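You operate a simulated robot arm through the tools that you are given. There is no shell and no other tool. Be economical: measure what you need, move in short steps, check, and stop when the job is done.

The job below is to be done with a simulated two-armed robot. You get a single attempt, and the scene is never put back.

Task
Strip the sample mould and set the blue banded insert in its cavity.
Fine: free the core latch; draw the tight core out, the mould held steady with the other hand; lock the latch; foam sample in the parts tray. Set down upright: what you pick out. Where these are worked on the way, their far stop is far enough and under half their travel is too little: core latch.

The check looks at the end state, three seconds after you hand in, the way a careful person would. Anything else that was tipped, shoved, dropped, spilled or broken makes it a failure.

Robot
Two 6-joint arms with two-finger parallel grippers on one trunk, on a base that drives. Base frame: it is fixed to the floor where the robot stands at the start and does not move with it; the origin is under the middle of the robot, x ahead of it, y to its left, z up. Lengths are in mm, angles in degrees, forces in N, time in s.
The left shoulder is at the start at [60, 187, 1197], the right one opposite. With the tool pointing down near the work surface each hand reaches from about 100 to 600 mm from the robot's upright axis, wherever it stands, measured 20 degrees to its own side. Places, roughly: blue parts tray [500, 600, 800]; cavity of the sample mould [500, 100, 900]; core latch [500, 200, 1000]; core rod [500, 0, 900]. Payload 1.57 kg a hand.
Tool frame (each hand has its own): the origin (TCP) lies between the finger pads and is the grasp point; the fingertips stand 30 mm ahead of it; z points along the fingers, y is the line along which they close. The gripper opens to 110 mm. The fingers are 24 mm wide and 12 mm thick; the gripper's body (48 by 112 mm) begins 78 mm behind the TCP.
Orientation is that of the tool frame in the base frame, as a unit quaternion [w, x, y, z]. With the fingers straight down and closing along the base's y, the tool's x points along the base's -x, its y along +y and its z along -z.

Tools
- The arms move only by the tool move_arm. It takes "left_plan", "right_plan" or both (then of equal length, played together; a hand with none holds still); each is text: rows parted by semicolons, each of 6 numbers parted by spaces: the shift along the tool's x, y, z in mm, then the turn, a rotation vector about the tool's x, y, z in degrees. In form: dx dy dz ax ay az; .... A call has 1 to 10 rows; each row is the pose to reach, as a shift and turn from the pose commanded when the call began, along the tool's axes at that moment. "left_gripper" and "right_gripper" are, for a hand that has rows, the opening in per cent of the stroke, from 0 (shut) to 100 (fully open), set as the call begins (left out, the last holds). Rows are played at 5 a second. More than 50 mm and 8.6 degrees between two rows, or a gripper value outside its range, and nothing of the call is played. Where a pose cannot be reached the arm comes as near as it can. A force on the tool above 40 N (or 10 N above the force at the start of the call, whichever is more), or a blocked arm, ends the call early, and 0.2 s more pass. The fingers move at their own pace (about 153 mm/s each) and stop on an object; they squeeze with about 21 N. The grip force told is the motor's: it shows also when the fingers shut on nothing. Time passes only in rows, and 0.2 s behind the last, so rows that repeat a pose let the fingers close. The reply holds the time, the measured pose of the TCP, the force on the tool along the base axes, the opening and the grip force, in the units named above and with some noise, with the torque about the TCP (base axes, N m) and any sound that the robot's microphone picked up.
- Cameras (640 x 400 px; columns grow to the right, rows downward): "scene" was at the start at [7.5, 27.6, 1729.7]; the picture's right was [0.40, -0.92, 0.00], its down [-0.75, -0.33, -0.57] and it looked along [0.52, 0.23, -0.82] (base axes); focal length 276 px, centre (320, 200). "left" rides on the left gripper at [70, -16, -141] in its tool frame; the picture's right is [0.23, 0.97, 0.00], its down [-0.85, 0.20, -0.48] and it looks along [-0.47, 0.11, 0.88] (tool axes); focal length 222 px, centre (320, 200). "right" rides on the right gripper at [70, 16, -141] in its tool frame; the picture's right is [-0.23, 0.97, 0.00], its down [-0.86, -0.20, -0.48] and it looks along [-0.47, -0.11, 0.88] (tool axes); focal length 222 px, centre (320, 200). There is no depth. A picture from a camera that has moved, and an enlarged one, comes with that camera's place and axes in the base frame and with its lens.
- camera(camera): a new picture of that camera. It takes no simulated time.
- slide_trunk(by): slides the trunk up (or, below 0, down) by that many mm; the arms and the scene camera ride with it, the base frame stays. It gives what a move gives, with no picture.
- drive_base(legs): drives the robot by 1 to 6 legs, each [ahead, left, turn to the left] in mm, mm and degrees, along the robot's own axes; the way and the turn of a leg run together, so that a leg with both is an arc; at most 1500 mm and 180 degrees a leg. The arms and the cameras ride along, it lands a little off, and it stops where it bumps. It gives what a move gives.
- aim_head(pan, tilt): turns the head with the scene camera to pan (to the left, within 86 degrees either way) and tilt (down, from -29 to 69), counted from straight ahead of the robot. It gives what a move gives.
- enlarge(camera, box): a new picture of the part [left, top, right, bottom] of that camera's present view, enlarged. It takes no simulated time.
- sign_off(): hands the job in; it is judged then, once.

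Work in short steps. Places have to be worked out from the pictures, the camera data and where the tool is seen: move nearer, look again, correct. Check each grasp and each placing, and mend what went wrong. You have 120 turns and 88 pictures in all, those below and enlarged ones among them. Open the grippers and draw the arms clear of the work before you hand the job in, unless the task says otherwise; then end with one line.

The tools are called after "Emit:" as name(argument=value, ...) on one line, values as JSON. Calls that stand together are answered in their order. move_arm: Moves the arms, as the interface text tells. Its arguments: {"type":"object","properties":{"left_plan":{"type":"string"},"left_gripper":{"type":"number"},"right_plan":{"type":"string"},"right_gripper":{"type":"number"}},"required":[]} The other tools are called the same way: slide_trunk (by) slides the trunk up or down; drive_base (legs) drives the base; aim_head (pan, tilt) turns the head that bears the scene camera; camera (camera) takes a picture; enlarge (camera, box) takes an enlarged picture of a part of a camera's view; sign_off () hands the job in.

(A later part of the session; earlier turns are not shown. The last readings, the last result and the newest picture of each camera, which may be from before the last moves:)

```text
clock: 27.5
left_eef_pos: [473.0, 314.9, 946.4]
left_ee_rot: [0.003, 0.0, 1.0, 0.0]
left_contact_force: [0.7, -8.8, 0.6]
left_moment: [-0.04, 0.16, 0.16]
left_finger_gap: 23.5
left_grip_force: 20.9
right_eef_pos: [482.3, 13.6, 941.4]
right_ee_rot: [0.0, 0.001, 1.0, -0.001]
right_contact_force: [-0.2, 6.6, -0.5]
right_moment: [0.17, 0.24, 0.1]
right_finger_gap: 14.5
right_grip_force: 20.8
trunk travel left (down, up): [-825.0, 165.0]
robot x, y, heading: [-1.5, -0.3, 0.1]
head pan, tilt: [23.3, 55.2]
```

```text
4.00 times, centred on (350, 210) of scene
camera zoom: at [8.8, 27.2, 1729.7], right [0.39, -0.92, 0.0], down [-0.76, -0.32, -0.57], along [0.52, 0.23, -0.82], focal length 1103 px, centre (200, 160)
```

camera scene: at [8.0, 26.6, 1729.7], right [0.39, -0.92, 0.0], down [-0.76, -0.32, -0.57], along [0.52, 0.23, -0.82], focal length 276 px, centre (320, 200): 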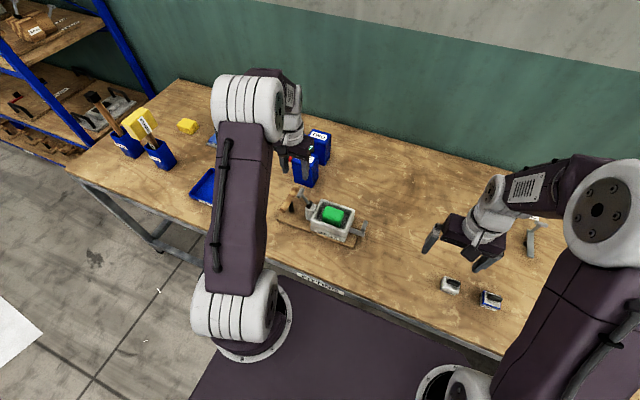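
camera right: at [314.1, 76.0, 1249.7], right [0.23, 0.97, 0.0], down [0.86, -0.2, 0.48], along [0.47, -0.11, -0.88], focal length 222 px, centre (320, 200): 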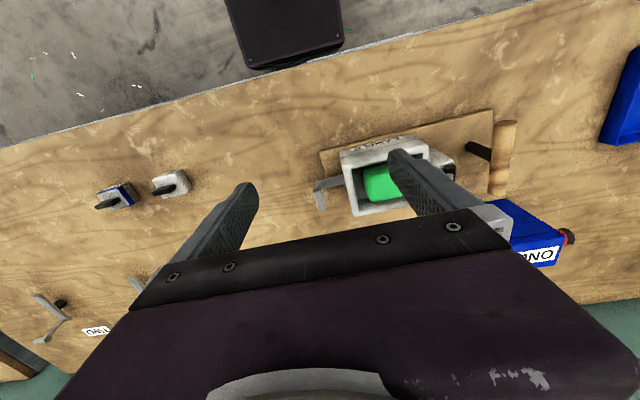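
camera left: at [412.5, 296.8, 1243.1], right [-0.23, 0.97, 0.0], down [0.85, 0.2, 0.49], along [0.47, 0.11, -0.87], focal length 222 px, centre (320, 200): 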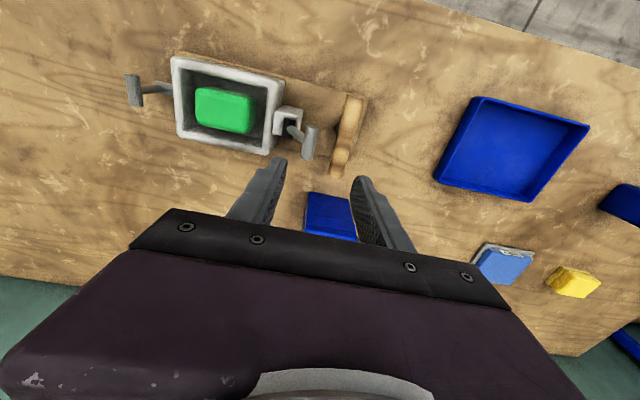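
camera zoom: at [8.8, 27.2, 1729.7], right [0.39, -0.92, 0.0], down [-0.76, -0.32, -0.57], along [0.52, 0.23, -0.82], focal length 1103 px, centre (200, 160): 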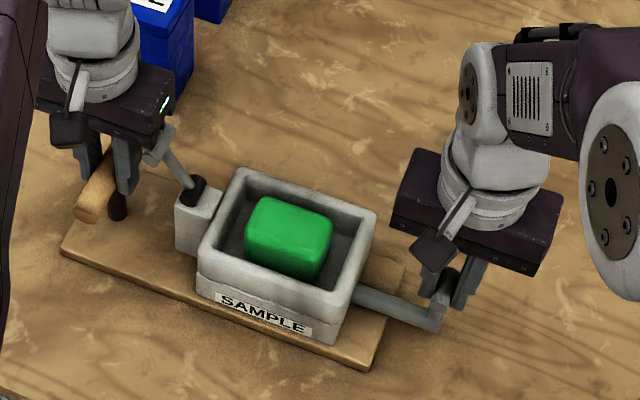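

The core slides with about 8 N. I continue drawing.

Emit:
move_arm(left_plan="0 0 0 0 0 0;0 0 0 0 0 0;0 0 0 0 0 0;0 0 0 0 0 0;0 0 0 0 0 0;0 0 0 0 0 0;0 0 0 0 0 0;0 0 0 0 0 0", right_plan="0 -5 0 0 0 0;0 -10 0 0 0 0;0 -16 0 0 0 0;0 -22 0 0 0 0;0 -28 0 0 0 0;0 -34 0 0 0 0;0 -40 0 0 0 0;0 -46 0 0 0 0")

Emit:
enlarge(camera="scene", box=[270, 160, 430, 260])

```text
clock: 29.3
left_eef_pos: [474.5, 314.5, 945.9]
left_ee_rot: [0.003, 0.001, 1.0, -0.001]
left_contact_force: [0.9, -7.6, 0.3]
left_moment: [-0.17, 0.35, 0.02]
left_finger_gap: 23.6
left_grip_force: 21.0
right_eef_pos: [481.7, -33.3, 941.2]
right_ee_rot: [-0.001, 0.0, 1.0, -0.001]
right_contact_force: [-0.8, 5.7, 0.7]
right_moment: [0.14, -0.28, 0.01]
right_finger_gap: 14.6
right_grip_force: 21.1
trunk travel left (down, up): [-825.0, 165.0]
robot x, y, heading: [0.9, 1.3, -0.1]
head pan, tilt: [23.3, 55.2]
```

```text
4.00 times, centred on (350, 210) of scene
camera zoom: at [8.5, 27.5, 1729.6], right [0.39, -0.92, 0.0], down [-0.76, -0.32, -0.57], along [0.52, 0.22, -0.82], focal length 1103 px, centre (200, 160)
```

zoom: 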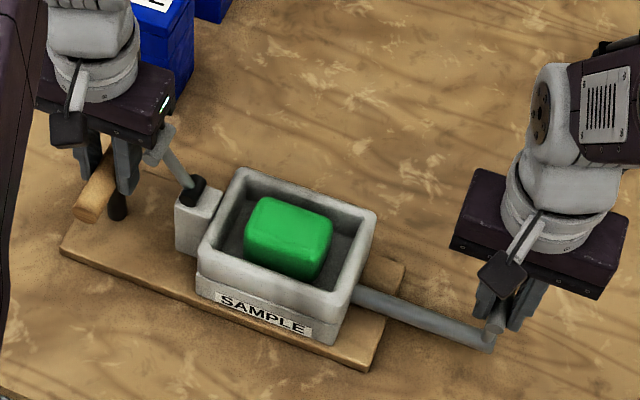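

70 mm drawn, still guided. Continue.

Emit:
move_arm(left_plan="0 0 0 0 0 0;0 0 0 0 0 0;0 0 0 0 0 0;0 0 0 0 0 0;0 0 0 0 0 0;0 0 0 0 0 0", right_plan="0 -5 0 0 0 0;0 -10 0 0 0 0;0 -15 0 0 0 0;0 -20 0 0 0 0;0 -25 0 0 0 0;0 -30 0 0 0 0")

Emit:
enlarge(camera="scene", box=[270, 160, 430, 260])

```text
clock: 30.0
left_eef_pos: [473.0, 312.4, 946.9]
left_ee_rot: [0.002, 0.0, 1.0, -0.003]
left_contact_force: [0.9, -6.4, 0.8]
left_moment: [-0.01, -0.07, 0.13]
left_finger_gap: 23.9
left_grip_force: 21.0
right_eef_pos: [482.3, -40.3, 941.4]
right_ee_rot: [0.002, 0.0, 1.0, 0.003]
right_contact_force: [-1.6, 6.3, 0.6]
right_moment: [0.05, -0.12, 0.06]
right_finger_gap: 14.1
right_grip_force: 20.7
trunk travel left (down, up): [-825.0, 165.0]
robot x, y, heading: [0.6, -0.2, 0.0]
head pan, tilt: [23.3, 55.2]
stopped in row 3 (right hand): the force on the tool passed its limit (the readings are from after the stop); the commanded pose is now the measured one
```

```text
4.00 times, centred on (350, 210) of scene
camera zoom: at [9.0, 27.2, 1729.6], right [0.4, -0.92, 0.0], down [-0.76, -0.32, -0.57], along [0.52, 0.23, -0.82], focal length 1103 px, centre (200, 160)
```

zoom: 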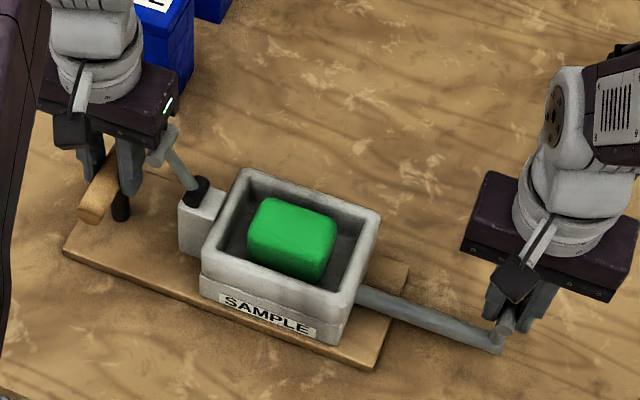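

Hard stop after 77 mm: the core is fully drawn on its slide. I release both hands and rise clear.

Emit:
move_arm(left_plan="0 0 0 0 0 0;0 0 0 0 0 0;0 0 -30 0 0 0;0 0 -70 0 0 0;0 0 -100 0 0 0", right_plan="0 0 0 0 0 0;0 0 0 0 0 0;0 0 -30 0 0 0;0 0 -70 0 0 0;0 0 -110 0 0 0", left_gripper=38, right_gripper=35)

Emit:
enlarge(camera="left", box=[160, 50, 480, 250])

Emit:
enlarge(camera="scene", box=[270, 160, 430, 260])

```text
clock: 31.2
left_eef_pos: [474.4, 312.3, 1048.1]
left_ee_rot: [0.004, -0.001, 1.0, -0.003]
left_contact_force: [-0.3, -0.3, -0.2]
left_moment: [0.03, -0.03, 0.0]
left_finger_gap: 41.6
left_grip_force: 0.1
right_eef_pos: [482.1, -43.3, 1052.3]
right_ee_rot: [0.003, 0.0, 1.0, 0.003]
right_contact_force: [0.1, 0.3, 0.0]
right_moment: [0.02, 0.01, 0.01]
right_finger_gap: 38.3
right_grip_force: 0.1
trunk travel left (down, up): [-825.0, 165.0]
robot x, y, heading: [0.7, -1.0, -0.2]
head pan, tilt: [23.3, 55.2]
```

```text
2.00 times, centred on (320, 150) of left
camera zoom: at [404.6, 295.4, 1189.2], right [-0.23, 0.97, 0.0], down [0.85, 0.2, 0.48], along [0.47, 0.11, -0.88], focal length 444 px, centre (320, 300)
```

zoom: 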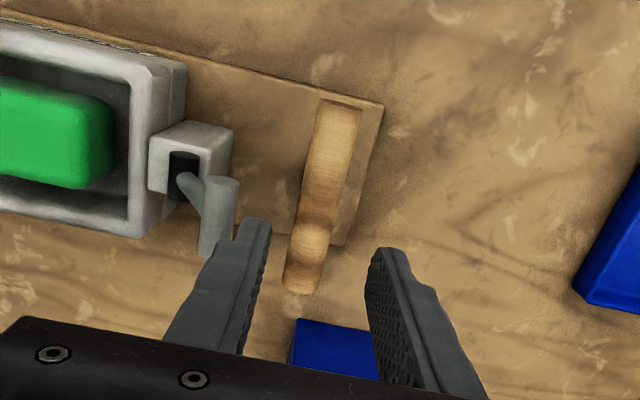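

```text
4.00 times, centred on (350, 210) of scene
camera zoom: at [6.5, 26.9, 1729.6], right [0.4, -0.92, 0.0], down [-0.75, -0.32, -0.57], along [0.52, 0.23, -0.82], focal length 1103 px, centre (200, 160)
```

zoom: 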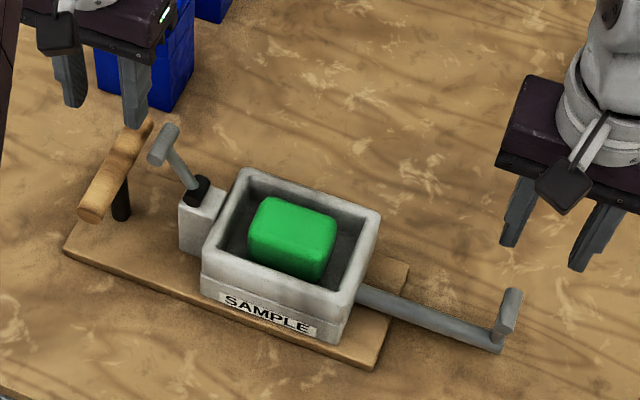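

The latch bar is now at about [479,265,992]. I move the left hand over it, cage the bar loosely and sweep it back toward the mould.

Emit:
move_arm(left_plan="-2 -20 0 0 0 0;-5 -47 0 0 0 0;-5 -47 20 0 0 0;-5 -47 34 0 0 0;-5 -47 34 0 0 0", left_gripper=32)

Emit:
enlarge(camera="left", box=[160, 50, 480, 250])

```text
clock: 32.4
left_eef_pos: [476.8, 263.6, 1013.0]
left_ee_rot: [0.003, 0.0, 1.0, -0.003]
left_contact_force: [0.1, -0.5, 0.5]
left_moment: [0.01, -0.01, -0.01]
left_finger_gap: 35.1
left_grip_force: 0.0
right_eef_pos: [482.8, -42.8, 1052.6]
right_ee_rot: [0.003, 0.0, 1.0, 0.002]
right_contact_force: [-0.2, 0.3, 0.6]
right_moment: [-0.01, 0.01, 0.03]
right_finger_gap: 38.6
right_grip_force: 0.0
trunk travel left (down, up): [-825.0, 165.0]
robot x, y, heading: [2.6, -6.3, 0.0]
head pan, tilt: [23.3, 55.2]
```

```text
2.00 times, centred on (320, 150) of left
camera zoom: at [407.6, 247.2, 1154.4], right [-0.23, 0.97, 0.0], down [0.85, 0.2, 0.48], along [0.47, 0.11, -0.88], focal length 444 px, centre (320, 300)
```

zoom: 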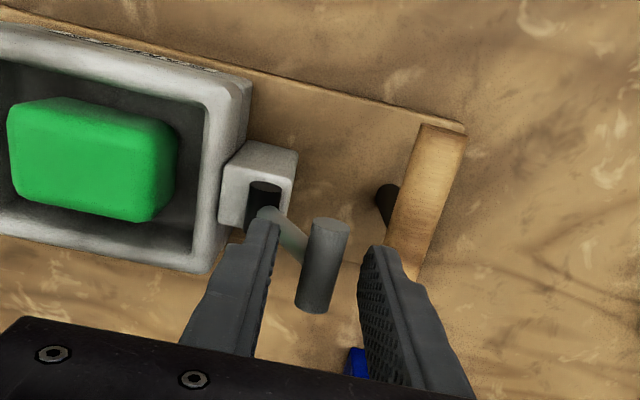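

Bar well caged. Sweeping it over, following the arc, stopping a little short.

Emit:
move_arm(left_plan="0 -8 -1 0 0 0;0 -16 -3 0 0 0;0 -24 -6 0 0 0;0 -32 -8 0 0 0;0 -40 -8 0 0 0;0 -48 -7 0 0 0;0 -56 -5 0 0 0;0 -62 -2 0 0 0;0 -62 -2 0 0 0")

Emit:
enlarge(camera="scene", box=[270, 160, 430, 260])

Emit:
enlarge(camera="left", box=[160, 50, 480, 250])

```text
clock: 34.4
left_eef_pos: [477.4, 204.2, 1015.0]
left_ee_rot: [0.003, 0.0, 1.0, -0.002]
left_contact_force: [0.4, 0.9, -0.1]
left_moment: [-0.01, 0.01, 0.01]
left_finger_gap: 35.3
left_grip_force: 0.1
right_eef_pos: [482.3, -41.8, 1051.4]
right_ee_rot: [0.001, 0.0, 1.0, 0.003]
right_contact_force: [-0.5, 0.6, -0.7]
right_moment: [0.01, 0.02, -0.01]
right_finger_gap: 38.4
right_grip_force: 0.1
trunk travel left (down, up): [-825.0, 165.0]
robot x, y, heading: [-1.3, 0.3, -0.1]
head pan, tilt: [23.3, 55.2]
```

```text
4.00 times, centred on (350, 210) of scene
camera zoom: at [7.7, 27.4, 1729.6], right [0.4, -0.92, 0.0], down [-0.75, -0.32, -0.57], along [0.52, 0.23, -0.82], focal length 1103 px, centre (200, 160)
```

zoom: 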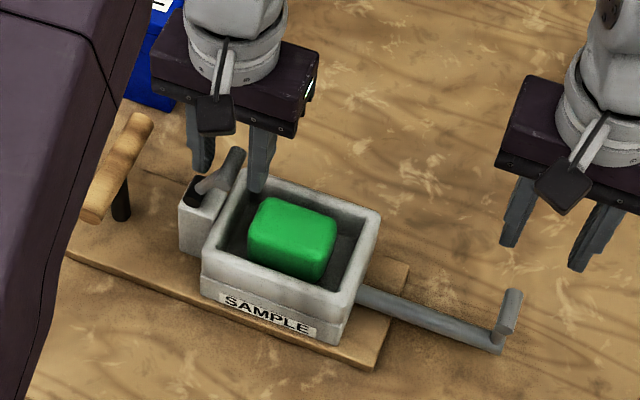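

```text
2.00 times, centred on (320, 150) of left
camera zoom: at [408.1, 187.6, 1156.5], right [-0.23, 0.97, 0.0], down [0.85, 0.2, 0.48], along [0.47, 0.11, -0.88], focal length 444 px, centre (320, 300)
```

zoom: 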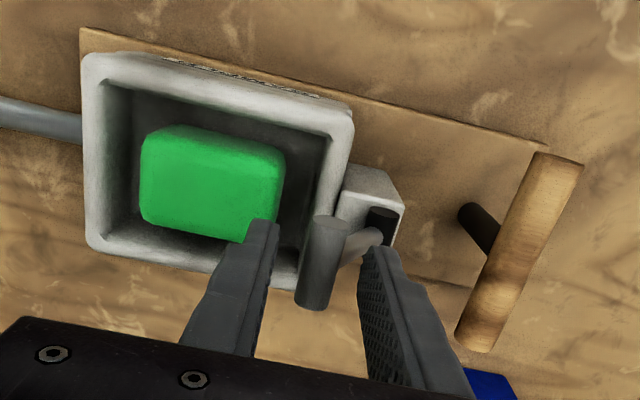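

The lever has flopped over to about y=205, practically its original locked position. I nudge it a few millimetres more to make sure it sits on its stop.

Emit:
move_arm(left_plan="0 -3 0 0 0 0;0 -6 0 0 0 0;0 -9 0 0 0 0;0 -11 0 0 0 0;0 -11 0 0 0 0")

Emit:
enlarge(camera="left", box=[160, 50, 480, 250])

```text
clock: 35.6
left_eef_pos: [478.3, 192.9, 1014.9]
left_ee_rot: [0.003, -0.001, 1.0, -0.002]
left_contact_force: [-0.8, 5.5, 2.3]
left_moment: [0.2, 0.01, 0.0]
left_finger_gap: 39.9
left_grip_force: 1.8
right_eef_pos: [483.2, -42.2, 1052.4]
right_ee_rot: [0.001, 0.0, 1.0, 0.001]
right_contact_force: [-0.4, 0.9, 0.0]
right_moment: [0.03, -0.01, 0.0]
right_finger_gap: 38.9
right_grip_force: 0.0
trunk travel left (down, up): [-825.0, 165.0]
robot x, y, heading: [1.3, -2.6, -0.2]
head pan, tilt: [23.3, 55.2]
```

```text
2.00 times, centred on (320, 150) of left
camera zoom: at [408.0, 176.8, 1156.7], right [-0.23, 0.97, -0.01], down [0.85, 0.2, 0.48], along [0.47, 0.11, -0.88], focal length 444 px, centre (320, 300)
```

zoom: 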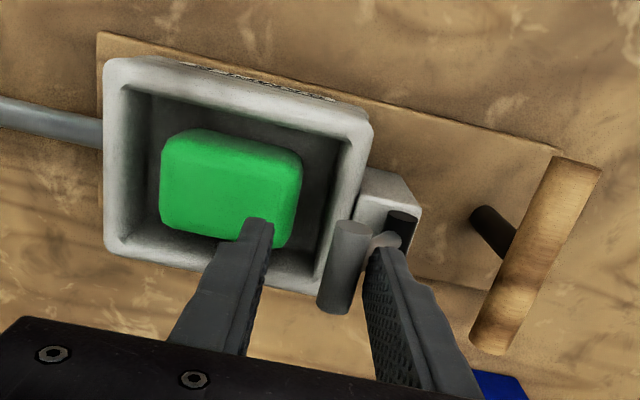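

The latch is locked on its stop (y≈202). I back off, rise, and centre over the foam for measuring.

Emit:
move_arm(left_plan="0 6 0 0 0 0;0 6 -40 0 0 0;0 -20 -70 0 0 0;0 -45 -70 0 0 0;0 -45 -70 0 0 0", left_gripper=100)

Emit:
enlarge(camera="left", box=[240, 60, 400, 160])

Emit:
enlarge(camera="scene", box=[300, 175, 380, 225])

```text
clock: 36.8
left_eef_pos: [478.1, 148.0, 1084.4]
left_ee_rot: [0.003, -0.001, 1.0, -0.002]
left_contact_force: [-0.1, 0.3, 0.2]
left_moment: [-0.03, 0.03, 0.01]
left_finger_gap: 110.2
left_grip_force: 0.0
right_eef_pos: [483.8, -41.5, 1052.6]
right_ee_rot: [0.002, -0.001, 1.0, 0.002]
right_contact_force: [-0.4, 0.7, 0.1]
right_moment: [-0.01, -0.01, -0.02]
right_finger_gap: 38.7
right_grip_force: 0.0
trunk travel left (down, up): [-825.0, 165.0]
robot x, y, heading: [-3.8, 0.6, 0.0]
head pan, tilt: [23.3, 55.2]
```

```text
4.00 times, centred on (320, 110) of left
camera zoom: at [408.4, 130.7, 1226.6], right [-0.23, 0.97, -0.01], down [0.85, 0.2, 0.48], along [0.47, 0.11, -0.88], focal length 888 px, centre (320, 560)
```

zoom: 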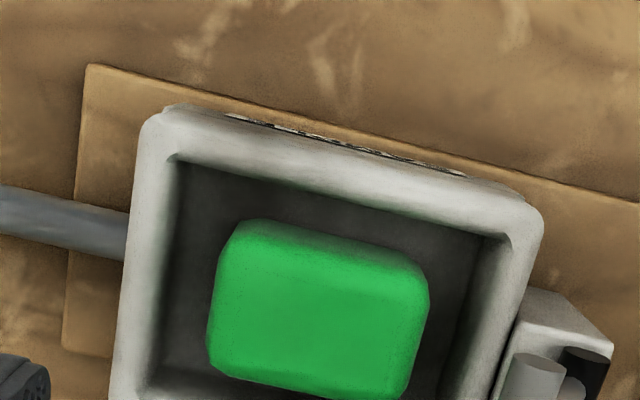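

```text
8.00 times, centred on (340, 200) of scene
camera zoom: at [7.5, 28.3, 1729.6], right [0.4, -0.92, 0.0], down [-0.75, -0.33, -0.57], along [0.52, 0.22, -0.82], focal length 2207 px, centre (160, 200)
```

zoom: 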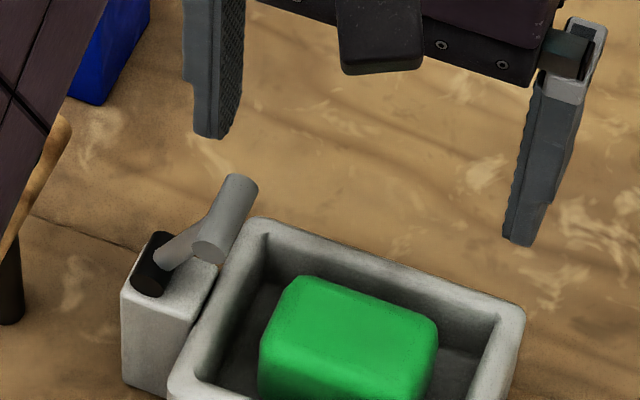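

Foam top is about 68 (y) by 49 mm (x), centred at about [478,145.5]; the cavity inner width is about y 96–195, leaving 15 mm each side. I set 71 mm opening and go to just above the rim to check alignment.

Emit:
move_arm(left_plan="0 -2 30 0 0 0;0 -2 60 0 0 0;0 -2 95 0 0 0;0 -2 95 0 0 0", left_gripper=64.5)

Emit:
enlarge(camera="left", box=[200, 80, 440, 230])

Emit:
enlarge(camera="scene", box=[300, 175, 380, 225])

```text
clock: 37.8
left_eef_pos: [478.8, 143.6, 988.2]
left_ee_rot: [0.003, 0.0, 1.0, -0.002]
left_contact_force: [0.2, -1.0, -1.2]
left_moment: [0.01, 0.01, -0.01]
left_finger_gap: 71.2
left_grip_force: 0.1
right_eef_pos: [482.8, -42.6, 1051.6]
right_ee_rot: [0.002, -0.001, 1.0, 0.003]
right_contact_force: [0.0, 1.0, -0.6]
right_moment: [-0.02, -0.02, -0.04]
right_finger_gap: 38.3
right_grip_force: 0.0
trunk travel left (down, up): [-825.0, 165.0]
robot x, y, heading: [-0.6, -2.7, 0.0]
head pan, tilt: [23.3, 55.2]
```

```text
2.67 times, centred on (320, 155) of left
camera zoom: at [409.2, 126.8, 1130.0], right [-0.23, 0.97, 0.0], down [0.85, 0.2, 0.48], along [0.47, 0.11, -0.88], focal length 592 px, centre (320, 320)
```

zoom: 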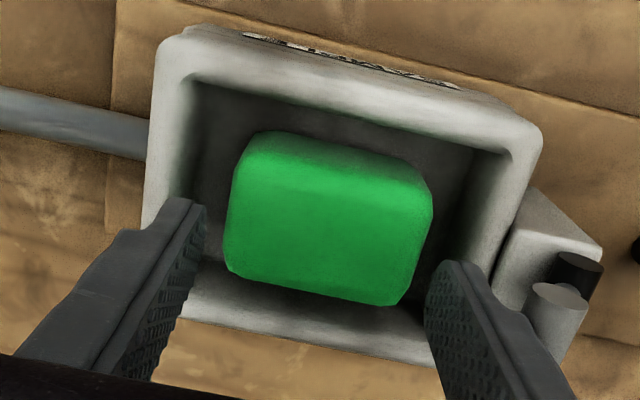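

```text
8.00 times, centred on (340, 200) of scene
camera zoom: at [7.6, 27.0, 1729.7], right [0.4, -0.92, 0.0], down [-0.75, -0.32, -0.57], along [0.52, 0.23, -0.82], focal length 2207 px, centre (160, 200)
```

zoom: 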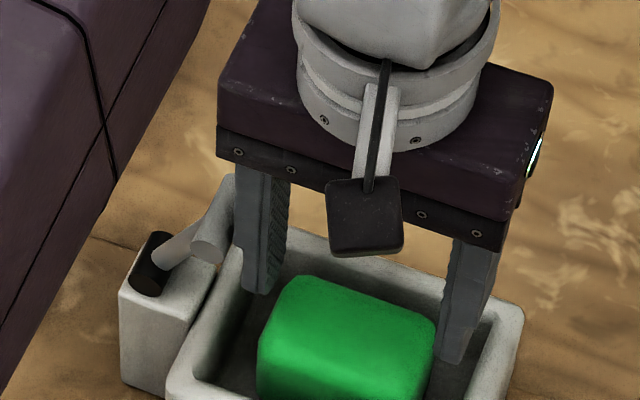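

Alignment good; cavity and foam midline is about y=145.5. I open to 73 mm, shift +1.5 mm and descend slowly, watching for contact.

Emit:
move_arm(left_plan="0 1.5 0 0 0 0;0 1.5 10 0 0 0;0 1.5 20 0 0 0;0 1.5 28 0 0 0;0 1.5 28 0 0 0", left_gripper=66.5)

Emit:
enlarge(camera="left", box=[200, 80, 440, 230])

```text
clock: 39.0
left_eef_pos: [478.9, 146.4, 961.7]
left_ee_rot: [0.003, 0.0, 1.0, -0.002]
left_contact_force: [-1.1, -1.6, 1.0]
left_moment: [0.07, 0.0, -0.03]
left_finger_gap: 71.9
left_grip_force: 0.0
right_eef_pos: [482.9, -42.1, 1052.3]
right_ee_rot: [0.002, 0.0, 1.0, 0.003]
right_contact_force: [-0.3, 1.0, 0.2]
right_moment: [-0.01, -0.03, -0.01]
right_finger_gap: 38.4
right_grip_force: 0.1
trunk travel left (down, up): [-825.0, 165.0]
robot x, y, heading: [-0.6, 3.1, -0.1]
head pan, tilt: [23.3, 55.2]
```

```text
2.67 times, centred on (320, 155) of left
camera zoom: at [408.9, 128.9, 1103.1], right [-0.23, 0.97, 0.0], down [0.85, 0.2, 0.48], along [0.47, 0.11, -0.88], focal length 592 px, centre (320, 320)
```

zoom: 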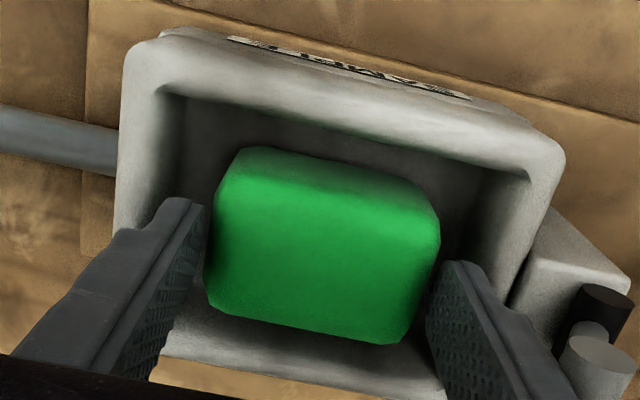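

Tips are entering the gaps with only ~1.6 N. I shift 1 mm toward -y and go down another 20 mm.

Emit:
move_arm(left_plan="0 -1 4 0 0 0;0 -1 9 0 0 0;0 -1 14 0 0 0;0 -1 20 0 0 0;0 -1 20 0 0 0", left_gripper=65.5)

Emit:
enlarge(camera="left", box=[200, 80, 440, 230])

```text
clock: 40.2
left_eef_pos: [478.8, 145.1, 941.6]
left_ee_rot: [0.003, 0.0, 1.0, -0.002]
left_contact_force: [0.3, -0.9, 0.7]
left_moment: [0.09, 0.04, 0.02]
left_finger_gap: 71.2
left_grip_force: 0.0
right_eef_pos: [482.3, -42.4, 1052.0]
right_ee_rot: [0.002, 0.0, 1.0, 0.002]
right_contact_force: [-0.4, 0.7, -0.4]
right_moment: [0.01, -0.01, 0.02]
right_finger_gap: 38.6
right_grip_force: 0.1
trunk travel left (down, up): [-825.0, 165.0]
robot x, y, heading: [-1.7, -1.3, -0.0]
head pan, tilt: [23.3, 55.2]
```

```text
2.67 times, centred on (320, 155) of left
camera zoom: at [407.7, 128.6, 1083.1], right [-0.23, 0.97, 0.0], down [0.85, 0.2, 0.48], along [0.47, 0.11, -0.88], focal length 592 px, centre (320, 320)
```

zoom: 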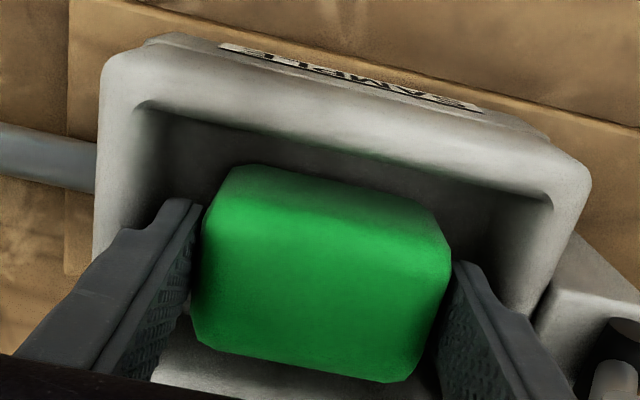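

Fingers flank the foam. I close to a moderate squeeze first.

Emit:
move_arm(left_plan="0 0 0 0 0 0;0 0 0 0 0 0;0 0 0 0 0 0", left_gripper=55)

```text
clock: 41.0
left_eef_pos: [477.4, 145.4, 941.9]
left_ee_rot: [0.003, 0.0, 1.0, -0.002]
left_contact_force: [0.6, 0.0, 0.0]
left_moment: [0.08, -0.06, -0.03]
left_finger_gap: 68.8
left_grip_force: 20.8
right_eef_pos: [483.6, -41.3, 1052.8]
right_ee_rot: [0.002, 0.0, 1.0, 0.002]
right_contact_force: [0.0, 0.9, -0.8]
right_moment: [-0.01, -0.02, 0.05]
right_finger_gap: 38.7
right_grip_force: 0.1
trunk travel left (down, up): [-825.0, 165.0]
robot x, y, heading: [-1.7, -0.1, -0.0]
head pan, tilt: [23.3, 55.2]
```

The foam is gripped at 68.8 mm. I lift it straight up.

Emit:
move_arm(left_plan="0 0 -5 0 0 0;0 0 -15 0 0 0;0 0 -35 0 0 0;0 0 -60 0 0 0;0 0 -90 0 0 0;0 0 -120 0 0 0")

Emit:
enlarge(camera="scene", box=[270, 130, 430, 260])

Emit:
camera(camera="left")

```text
clock: 42.4
left_eef_pos: [476.3, 145.9, 1060.1]
left_ee_rot: [0.003, 0.0, 1.0, -0.001]
left_contact_force: [-0.7, -0.7, 0.1]
left_moment: [-0.01, -0.02, -0.02]
left_finger_gap: 68.8
left_grip_force: 20.7
right_eef_pos: [482.2, -42.3, 1052.6]
right_ee_rot: [0.003, 0.0, 1.0, 0.003]
right_contact_force: [-0.7, 0.3, -0.2]
right_moment: [-0.01, -0.04, 0.02]
right_finger_gap: 38.4
right_grip_force: 0.0
trunk travel left (down, up): [-825.0, 165.0]
robot x, y, heading: [3.5, -1.7, -0.1]
head pan, tilt: [23.3, 55.2]
```

```text
3.08 times, centred on (350, 195) of scene
camera zoom: at [6.8, 27.2, 1729.6], right [0.4, -0.92, 0.0], down [-0.75, -0.32, -0.57], along [0.52, 0.23, -0.82], focal length 849 px, centre (228, 215)
```

zoom: 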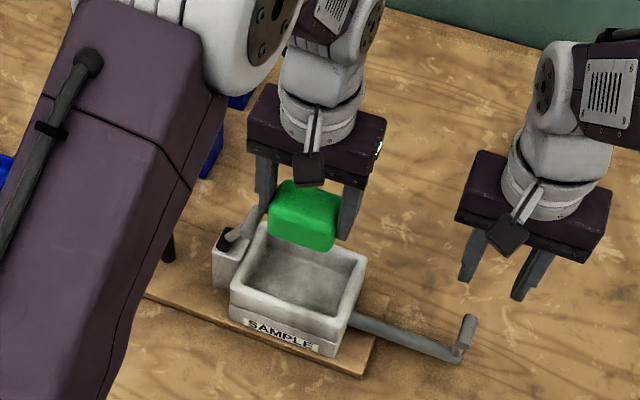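

```text
37 pictures are left
camera left: at [406.5, 130.3, 1202.4], right [-0.23, 0.97, 0.0], down [0.85, 0.2, 0.48], along [0.47, 0.11, -0.88], focal length 222 px, centre (320, 200)
```

left: 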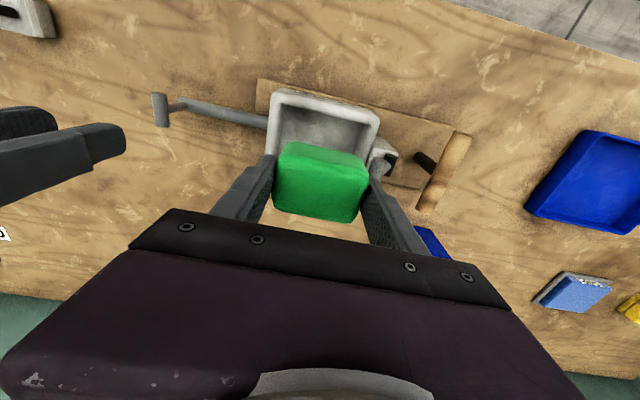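

The foam is out and the cavity is clear of the core. The tray is at about [448,655], so I raise and retract both hands, then drive left about 380 mm.

Emit:
move_arm(left_plan="15 0 -30 0 0 0;30 0 -60 0 0 0;50 0 -90 0 0 0;70 0 -120 0 0 0", right_plan="25 0 -30 0 0 0;50 0 -60 0 0 0;75 -20 -90 0 0 0;100 -40 -110 0 0 0")

Emit:
drive_base(legs=[[0, 380, 0]])

Emit:
camera(camera="left")

Emit:
camera(camera="scene")

```text
clock: 43.4
left_eef_pos: [403.5, 145.7, 1183.2]
left_ee_rot: [0.004, 0.0, 1.0, -0.002]
left_contact_force: [-0.4, -0.3, -0.1]
left_moment: [0.04, 0.0, 0.0]
left_finger_gap: 69.0
left_grip_force: 21.0
right_eef_pos: [377.9, -82.1, 1160.3]
right_ee_rot: [0.003, 0.0, 1.0, 0.002]
right_contact_force: [-0.9, 0.0, -0.6]
right_moment: [0.02, -0.04, -0.01]
right_finger_gap: 38.4
right_grip_force: 0.2
trunk travel left (down, up): [-825.0, 165.0]
robot x, y, heading: [4.7, -0.4, -0.3]
head pan, tilt: [23.3, 55.2]
```

```text
clock: 45.8
left_eef_pos: [408.6, 519.7, 1182.4]
left_ee_rot: [0.003, 0.001, 1.0, -0.001]
left_contact_force: [-0.7, -0.6, -0.1]
left_moment: [-0.03, -0.01, -0.03]
left_finger_gap: 68.9
left_grip_force: 20.5
right_eef_pos: [381.9, 291.4, 1160.3]
right_ee_rot: [0.002, 0.002, 1.0, 0.003]
right_contact_force: [0.3, -0.3, 0.4]
right_moment: [0.02, 0.01, 0.0]
right_finger_gap: 38.8
right_grip_force: 0.0
trunk travel left (down, up): [-825.0, 165.0]
robot x, y, heading: [5.5, 375.0, -0.2]
head pan, tilt: [23.3, 55.2]
```

```text
36 pictures are left
camera left: at [338.0, 502.9, 1323.4], right [-0.22, 0.97, 0.0], down [0.85, 0.2, 0.48], along [0.47, 0.11, -0.88], focal length 222 px, centre (320, 200)
```

left: 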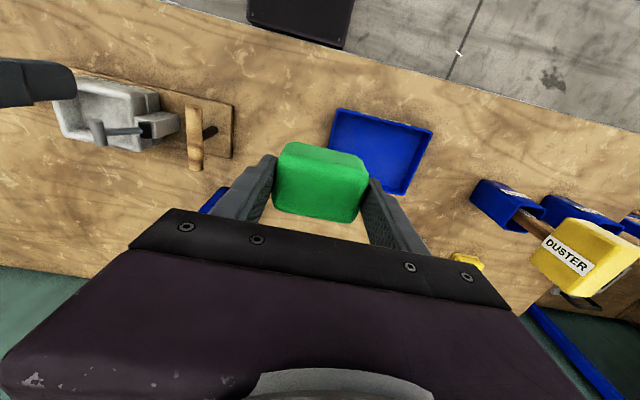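

```text
35 pictures are left
camera scene: at [8.7, 400.4, 1729.7], right [0.39, -0.92, 0.0], down [-0.76, -0.32, -0.57], along [0.52, 0.22, -0.82], focal length 276 px, centre (320, 200)
```

scene: 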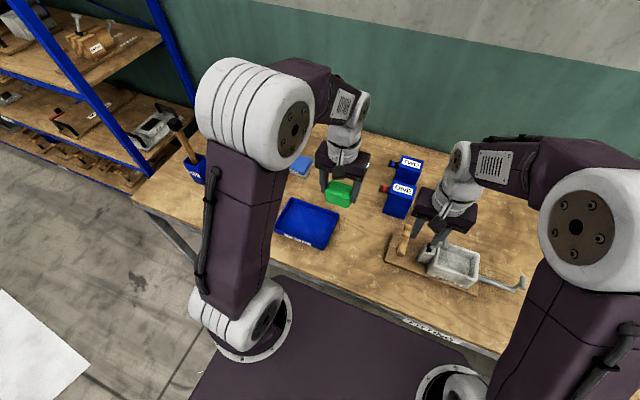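

Tray centre is at about [455,650]. I move the foam over it and lower partway.

Emit:
move_arm(left_plan="-12 30 10 0 0 0;-24 60 20 0 0 0;-36 95 30 0 0 0;-47 130 50 0 0 0;-47 130 95 0 0 0;-47 130 140 0 0 0;-47 130 140 0 0 0")

Emit:
camera(camera="left")

Emit:
enlarge(camera="scene", box=[250, 150, 390, 260])

```text
clock: 47.4
left_eef_pos: [455.1, 650.5, 1042.6]
left_ee_rot: [0.004, 0.002, 1.0, -0.001]
left_contact_force: [0.9, -0.7, -0.5]
left_moment: [0.02, -0.03, 0.01]
left_finger_gap: 68.5
left_grip_force: 21.4
right_eef_pos: [381.4, 294.3, 1160.3]
right_ee_rot: [0.003, 0.001, 1.0, 0.003]
right_contact_force: [-0.2, -0.2, 0.3]
right_moment: [-0.02, 0.02, 0.0]
right_finger_gap: 38.2
right_grip_force: 0.0
trunk travel left (down, up): [-825.0, 165.0]
robot x, y, heading: [4.4, 378.5, -0.2]
head pan, tilt: [23.3, 55.2]
```

```text
34 pictures are left
camera left: at [385.0, 633.3, 1183.4], right [-0.22, 0.97, -0.01], down [0.85, 0.2, 0.48], along [0.47, 0.1, -0.88], focal length 222 px, centre (320, 200)
```

left: 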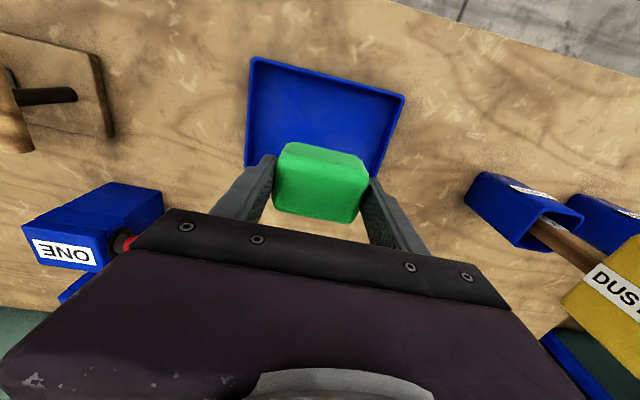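

```text
3.64 times, centred on (320, 205) of scene
camera zoom: at [8.3, 403.0, 1729.7], right [0.39, -0.92, 0.0], down [-0.76, -0.32, -0.57], along [0.52, 0.22, -0.82], focal length 1003 px, centre (320, 182)
```

zoom: 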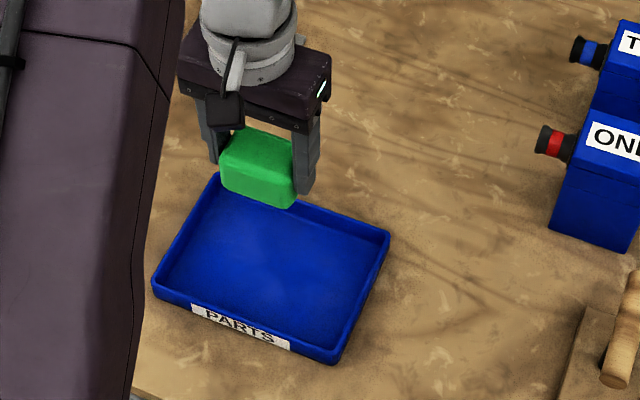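

Tray centre refined to about [448,646]. I lower to just above the tray floor there.

Emit:
move_arm(left_plan="7 -4 40 0 0 0;7 -4 80 0 0 0;7 -4 115 0 0 0;7 -4 125 0 0 0;7 -4 125 0 0 0")

Emit:
enlarge(camera="scene", box=[250, 150, 390, 260])

```text
clock: 48.6
left_eef_pos: [450.8, 644.5, 915.7]
left_ee_rot: [0.003, 0.002, 1.0, -0.002]
left_contact_force: [-0.3, -0.2, -0.8]
left_moment: [0.01, 0.06, 0.0]
left_finger_gap: 68.8
left_grip_force: 20.7
right_eef_pos: [382.7, 293.2, 1160.6]
right_ee_rot: [0.002, 0.002, 1.0, 0.003]
right_contact_force: [-0.7, 0.2, -0.7]
right_moment: [-0.01, -0.01, -0.02]
right_finger_gap: 38.6
right_grip_force: 0.1
trunk travel left (down, up): [-825.0, 165.0]
robot x, y, heading: [3.2, 375.1, -0.2]
head pan, tilt: [23.3, 55.2]
```

```text
3.64 times, centred on (320, 205) of scene
camera zoom: at [8.6, 402.7, 1729.6], right [0.39, -0.92, 0.0], down [-0.76, -0.32, -0.57], along [0.52, 0.22, -0.82], focal length 1003 px, centre (320, 182)
```

zoom: 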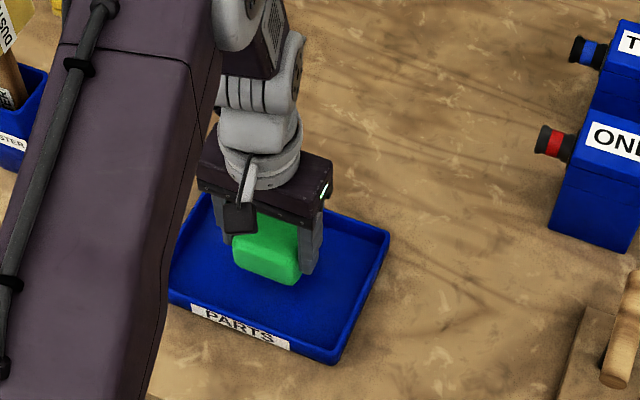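

Well inside the tray. I lower in small steps until it touches.

Emit:
move_arm(left_plan="0 0 3 0 0 0;0 0 6 0 0 0;0 0 9 0 0 0;0 0 12 0 0 0;0 0 12 0 0 0")

```text
clock: 49.8
left_eef_pos: [450.4, 645.9, 905.1]
left_ee_rot: [0.003, 0.001, 1.0, -0.002]
left_contact_force: [0.0, -0.2, 0.2]
left_moment: [0.0, 0.01, 0.01]
left_finger_gap: 68.8
left_grip_force: 21.5
right_eef_pos: [382.2, 294.1, 1160.0]
right_ee_rot: [0.002, 0.001, 1.0, 0.003]
right_contact_force: [0.5, -0.1, 0.6]
right_moment: [0.02, 0.01, 0.0]
right_finger_gap: 38.5
right_grip_force: 0.0
trunk travel left (down, up): [-825.0, 165.0]
robot x, y, heading: [-1.8, 371.3, 0.0]
head pan, tilt: [23.3, 55.2]
```

No contact yet; continuing down in 2 mm steps.

Emit:
move_arm(left_plan="0 0 2 0 0 0;0 0 4 0 0 0;0 0 6 0 0 0;0 0 8 0 0 0;0 0 8 0 0 0")

```text
clock: 51.0
left_eef_pos: [449.5, 645.2, 896.4]
left_ee_rot: [0.004, 0.002, 1.0, -0.002]
left_contact_force: [-0.3, 0.1, -0.4]
left_moment: [-0.01, 0.03, 0.0]
left_finger_gap: 69.0
left_grip_force: 20.9
right_eef_pos: [382.2, 293.3, 1161.1]
right_ee_rot: [0.002, 0.002, 1.0, 0.002]
right_contact_force: [0.2, -0.4, -0.3]
right_moment: [-0.01, -0.01, -0.05]
right_finger_gap: 38.5
right_grip_force: 0.0
trunk travel left (down, up): [-825.0, 165.0]
robot x, y, heading: [2.3, 373.8, -0.2]
head pan, tilt: [23.3, 55.2]
```

Still free; continuing.

Emit:
move_arm(left_plan="0 0 2 0 0 0;0 0 4 0 0 0;0 0 6 0 0 0;0 0 8 0 0 0;0 0 8 0 0 0")

Emit:
enlarge(camera="scene", box=[280, 190, 350, 240])

```text
clock: 52.2
left_eef_pos: [449.3, 645.6, 889.7]
left_ee_rot: [0.005, 0.003, 1.0, -0.001]
left_contact_force: [1.1, 0.0, 8.3]
left_moment: [0.21, -0.02, 0.0]
left_finger_gap: 68.9
left_grip_force: 21.2
right_eef_pos: [381.5, 291.5, 1160.4]
right_ee_rot: [0.003, 0.002, 1.0, 0.002]
right_contact_force: [0.5, -0.1, 0.4]
right_moment: [0.03, -0.01, 0.01]
right_finger_gap: 38.2
right_grip_force: 0.1
trunk travel left (down, up): [-825.0, 165.0]
robot x, y, heading: [1.3, 371.9, 0.1]
head pan, tilt: [23.3, 55.2]
```

```text
8.00 times, centred on (315, 215) of scene
camera zoom: at [7.6, 401.7, 1729.8], right [0.39, -0.92, 0.0], down [-0.76, -0.32, -0.57], along [0.52, 0.22, -0.82], focal length 2207 px, centre (360, 80)
```

zoom: 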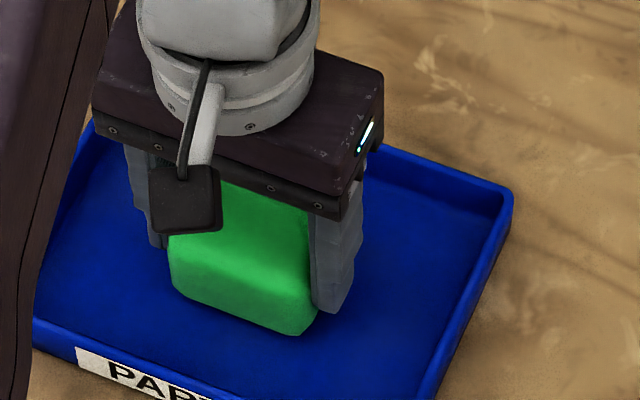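

Touchdown at 8 N. I open and rise straight up.

Emit:
move_arm(left_plan="0 0 -1 0 0 0;0 0 -1 0 0 0;0 0 -25 0 0 0;0 0 -70 0 0 0;0 0 -115 0 0 0;0 0 -160 0 0 0", left_gripper=76)

Emit:
enlarge(camera="scene", box=[250, 150, 390, 260])

```text
clock: 53.6
left_eef_pos: [446.5, 647.6, 1050.6]
left_ee_rot: [0.003, 0.002, 1.0, -0.002]
left_contact_force: [-0.2, 0.0, 0.1]
left_moment: [0.0, -0.02, -0.02]
left_finger_gap: 83.8
left_grip_force: 0.1
right_eef_pos: [380.9, 292.5, 1161.3]
right_ee_rot: [0.003, 0.002, 1.0, 0.002]
right_contact_force: [0.3, 0.8, 0.7]
right_moment: [0.0, -0.02, 0.0]
right_finger_gap: 38.5
right_grip_force: 0.0
trunk travel left (down, up): [-825.0, 165.0]
robot x, y, heading: [-0.5, 377.7, -0.3]
head pan, tilt: [23.3, 55.2]
```

```text
3.64 times, centred on (320, 205) of scene
camera zoom: at [7.4, 402.0, 1729.6], right [0.39, -0.92, 0.0], down [-0.76, -0.32, -0.57], along [0.52, 0.22, -0.82], focal length 1003 px, centre (320, 182)
```

zoom: 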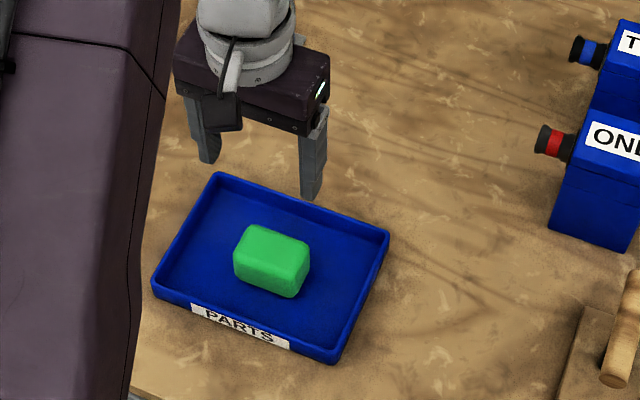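

Foam stands upright in the tray. I retract the left hand and drive back right to the start.

Emit:
move_arm(left_plan="20 -30 -35 0 0 0;40 -60 -70 0 0 0;60 -90 -100 0 0 0")

Emit:
drive_base(legs=[[0, -375, 0]])

Emit:
move_arm(right_plan="0 -40 0 0 0 0;0 -80 10 0 0 0;0 -120 20 0 0 0;0 -160 30 0 0 0;0 -200 40 0 0 0;0 -235 50 0 0 0;0 -270 60 0 0 0;0 -270 60 0 0 0", right_gripper=80)

Emit:
camera(camera="right")

Emit:
camera(camera="scene")

```text
refused: row 1 steps farther than a row can; nothing moved
```

```text
clock: 56.0
left_eef_pos: [446.0, 266.6, 1049.4]
left_ee_rot: [0.003, 0.004, 1.0, -0.003]
left_contact_force: [0.8, -0.4, -0.1]
left_moment: [0.03, 0.02, 0.01]
left_finger_gap: 83.4
left_grip_force: 0.1
right_eef_pos: [379.2, -87.7, 1161.3]
right_ee_rot: [0.002, 0.005, 1.0, 0.001]
right_contact_force: [0.4, 0.8, 0.0]
right_moment: [-0.03, 0.0, -0.02]
right_finger_gap: 38.7
right_grip_force: 0.0
trunk travel left (down, up): [-825.0, 165.0]
robot x, y, heading: [-3.8, -4.4, -1.0]
head pan, tilt: [23.3, 55.2]
```

```text
clock: 57.8
left_eef_pos: [447.0, 265.3, 1050.0]
left_ee_rot: [0.003, 0.006, 1.0, -0.002]
left_contact_force: [0.0, 0.2, 0.1]
left_moment: [-0.01, -0.01, 0.0]
left_finger_gap: 83.7
left_grip_force: 0.0
right_eef_pos: [376.6, -360.0, 1100.4]
right_ee_rot: [0.001, 0.005, 1.0, 0.002]
right_contact_force: [0.0, -0.6, 0.7]
right_moment: [0.01, 0.01, 0.02]
right_finger_gap: 87.9
right_grip_force: 0.0
trunk travel left (down, up): [-825.0, 165.0]
robot x, y, heading: [0.9, -3.6, -0.6]
head pan, tilt: [23.3, 55.2]
```

```text
29 pictures are left
camera right: at [307.2, -343.5, 1240.1], right [0.24, 0.97, 0.01], down [0.85, -0.21, 0.48], along [0.47, -0.11, -0.88], focal length 222 px, centre (320, 200)
```

right: 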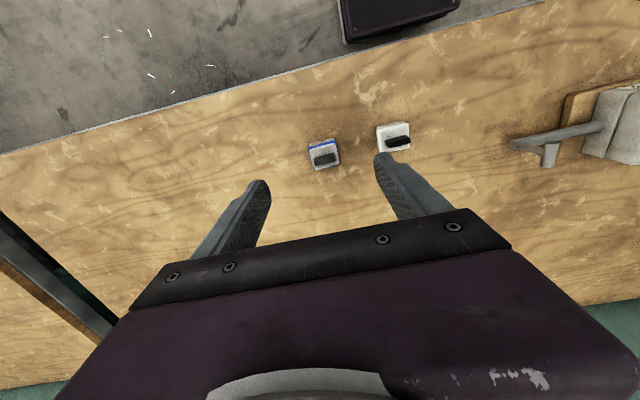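

```text
28 pictures are left
camera scene: at [5.9, 23.7, 1729.6], right [0.39, -0.92, 0.0], down [-0.76, -0.32, -0.57], along [0.53, 0.22, -0.82], focal length 276 px, centre (320, 200)
```

scene: 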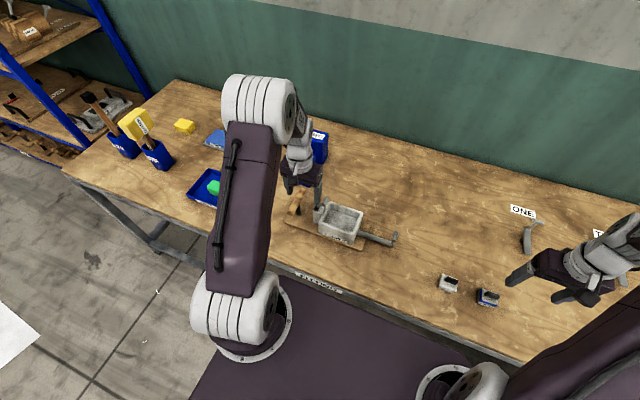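

The blue-banded insert is at about [424,-362]. I move the right hand over it, lower, and look closer.

Emit:
move_arm(right_plan="-20 0 25 0 0 0;-40 0 50 0 0 0;-55 -2 75 0 0 0;-55 -2 100 0 0 0;-55 -2 100 0 0 0", right_gripper=60)

Emit:
enlarge(camera="right", box=[240, 60, 440, 185])

Emit:
enlarge(camera="scene", box=[430, 260, 530, 322])

```text
clock: 59.0
left_eef_pos: [446.4, 265.2, 1050.0]
left_ee_rot: [0.003, 0.005, 1.0, -0.001]
left_contact_force: [0.9, 0.2, -0.5]
left_moment: [0.01, 0.0, -0.02]
left_finger_gap: 84.0
left_grip_force: 0.1
right_eef_pos: [434.6, -361.4, 998.9]
right_ee_rot: [0.003, 0.005, 1.0, 0.003]
right_contact_force: [0.1, 0.4, -0.4]
right_moment: [0.0, 0.05, 0.02]
right_finger_gap: 66.1
right_grip_force: 0.1
trunk travel left (down, up): [-825.0, 165.0]
robot x, y, heading: [0.1, -5.4, -0.4]
head pan, tilt: [23.3, 55.2]
```

```text
3.20 times, centred on (340, 122) of right
camera zoom: at [364.2, -344.4, 1139.5], right [0.24, 0.97, 0.01], down [0.85, -0.21, 0.48], along [0.47, -0.11, -0.88], focal length 711 px, centre (256, 448)
```

zoom: 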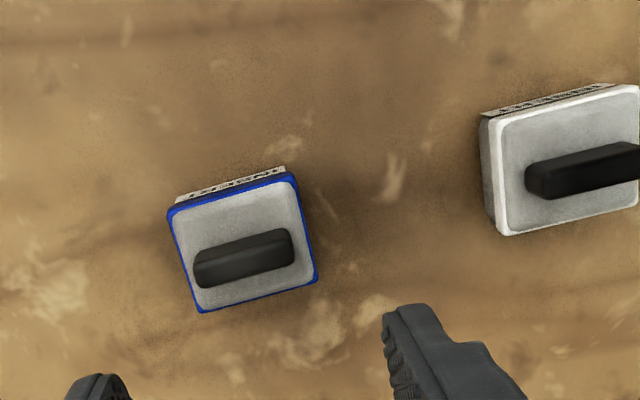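

```text
6.40 times, centred on (480, 291) of scene
camera zoom: at [5.8, 23.3, 1729.6], right [0.39, -0.92, 0.0], down [-0.76, -0.32, -0.57], along [0.53, 0.22, -0.82], focal length 1766 px, centre (-704, -382)
```

zoom: 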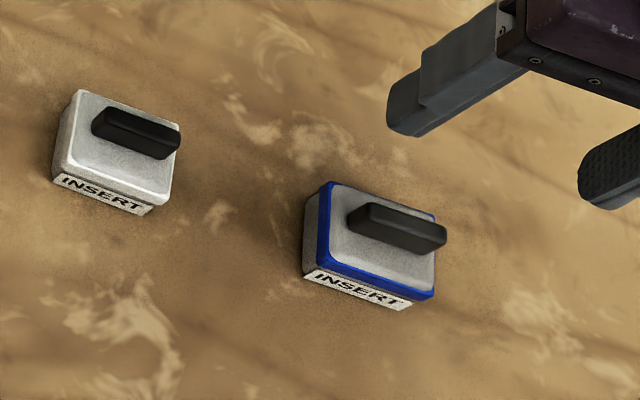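

The insert top is at about [422,-362,870], with its black ridge along y. I'll grip the body across y. I descend to just above its sides and check.

Emit:
move_arm(right_plan="6 -1 30 0 0 0;12 -1 60 0 0 0;12 -1 84 0 0 0;12 -1 84 0 0 0", right_gripper=58)

Emit:
enlarge(camera="right", box=[200, 80, 440, 230])

```text
clock: 60.0
left_eef_pos: [446.6, 264.7, 1050.9]
left_ee_rot: [0.005, 0.005, 1.0, -0.002]
left_contact_force: [0.4, 0.5, -0.2]
left_moment: [0.01, 0.03, 0.03]
left_finger_gap: 83.3
left_grip_force: 0.1
right_eef_pos: [419.7, -360.4, 915.6]
right_ee_rot: [0.002, 0.006, 1.0, 0.002]
right_contact_force: [1.1, 0.4, 0.0]
right_moment: [-0.01, -0.03, 0.0]
right_finger_gap: 63.8
right_grip_force: 0.0
trunk travel left (down, up): [-825.0, 165.0]
robot x, y, heading: [0.7, -6.0, -0.7]
head pan, tilt: [23.3, 55.2]
```

```text
2.67 times, centred on (320, 155) of right
camera zoom: at [351.1, -344.9, 1055.9], right [0.24, 0.97, 0.01], down [0.85, -0.21, 0.48], along [0.47, -0.11, -0.88], focal length 592 px, centre (320, 320)
```

zoom: 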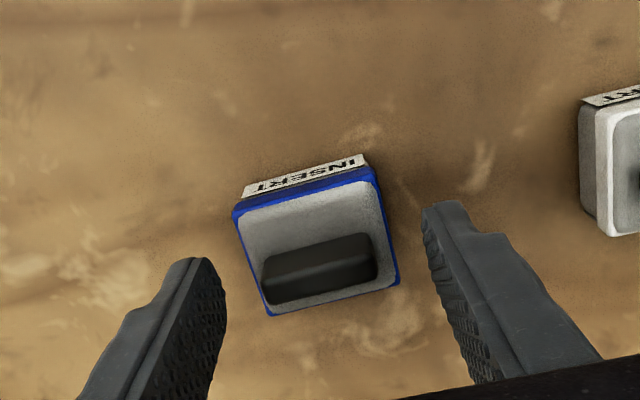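

Well centred. Lowering 32 mm and closing on the body.

Emit:
move_arm(right_plan="0 -2 12 0 0 0;0 -2 24 0 0 0;0 -2 32 0 0 0;0 -2 32 0 0 0")

Emit:
move_arm(right_plan="0 0 0 0 0 0;0 0 0 0 0 0;0 0 0 0 0 0", right_gripper=30)

Emit:
enlarge(camera="right", box=[200, 80, 440, 230])

```text
clock: 61.0
left_eef_pos: [446.9, 264.5, 1050.5]
left_ee_rot: [0.004, 0.005, 1.0, -0.001]
left_contact_force: [1.1, -0.1, 0.2]
left_moment: [-0.03, 0.04, 0.01]
left_finger_gap: 83.4
left_grip_force: 0.0
right_eef_pos: [421.2, -363.3, 883.2]
right_ee_rot: [0.002, 0.005, 1.0, 0.003]
right_contact_force: [-0.7, 0.1, -0.6]
right_moment: [-0.02, 0.01, 0.03]
right_finger_gap: 63.8
right_grip_force: 0.1
trunk travel left (down, up): [-825.0, 165.0]
robot x, y, heading: [-2.6, -3.2, -0.4]
head pan, tilt: [23.3, 55.2]
```

```text
clock: 61.8
left_eef_pos: [446.3, 265.4, 1049.5]
left_ee_rot: [0.004, 0.005, 1.0, -0.002]
left_contact_force: [0.2, -1.0, 0.0]
left_moment: [-0.01, 0.03, -0.01]
left_finger_gap: 83.5
left_grip_force: 0.0
right_eef_pos: [419.8, -362.6, 883.5]
right_ee_rot: [0.002, 0.006, 1.0, 0.003]
right_contact_force: [1.3, -0.3, 0.7]
right_moment: [-0.1, 0.02, 0.01]
right_finger_gap: 47.8
right_grip_force: 20.8
trunk travel left (down, up): [-825.0, 165.0]
robot x, y, heading: [-1.2, -5.6, -0.7]
head pan, tilt: [23.3, 55.2]
```

```text
2.67 times, centred on (320, 155) of right
camera zoom: at [351.4, -346.9, 1023.8], right [0.24, 0.97, 0.01], down [0.85, -0.21, 0.48], along [0.47, -0.11, -0.88], focal length 592 px, centre (320, 320)
```

zoom: 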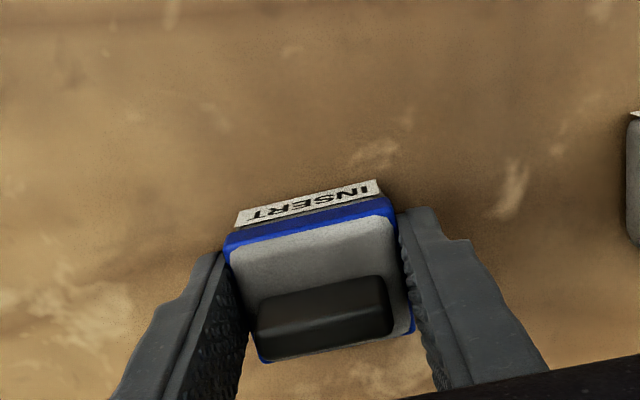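

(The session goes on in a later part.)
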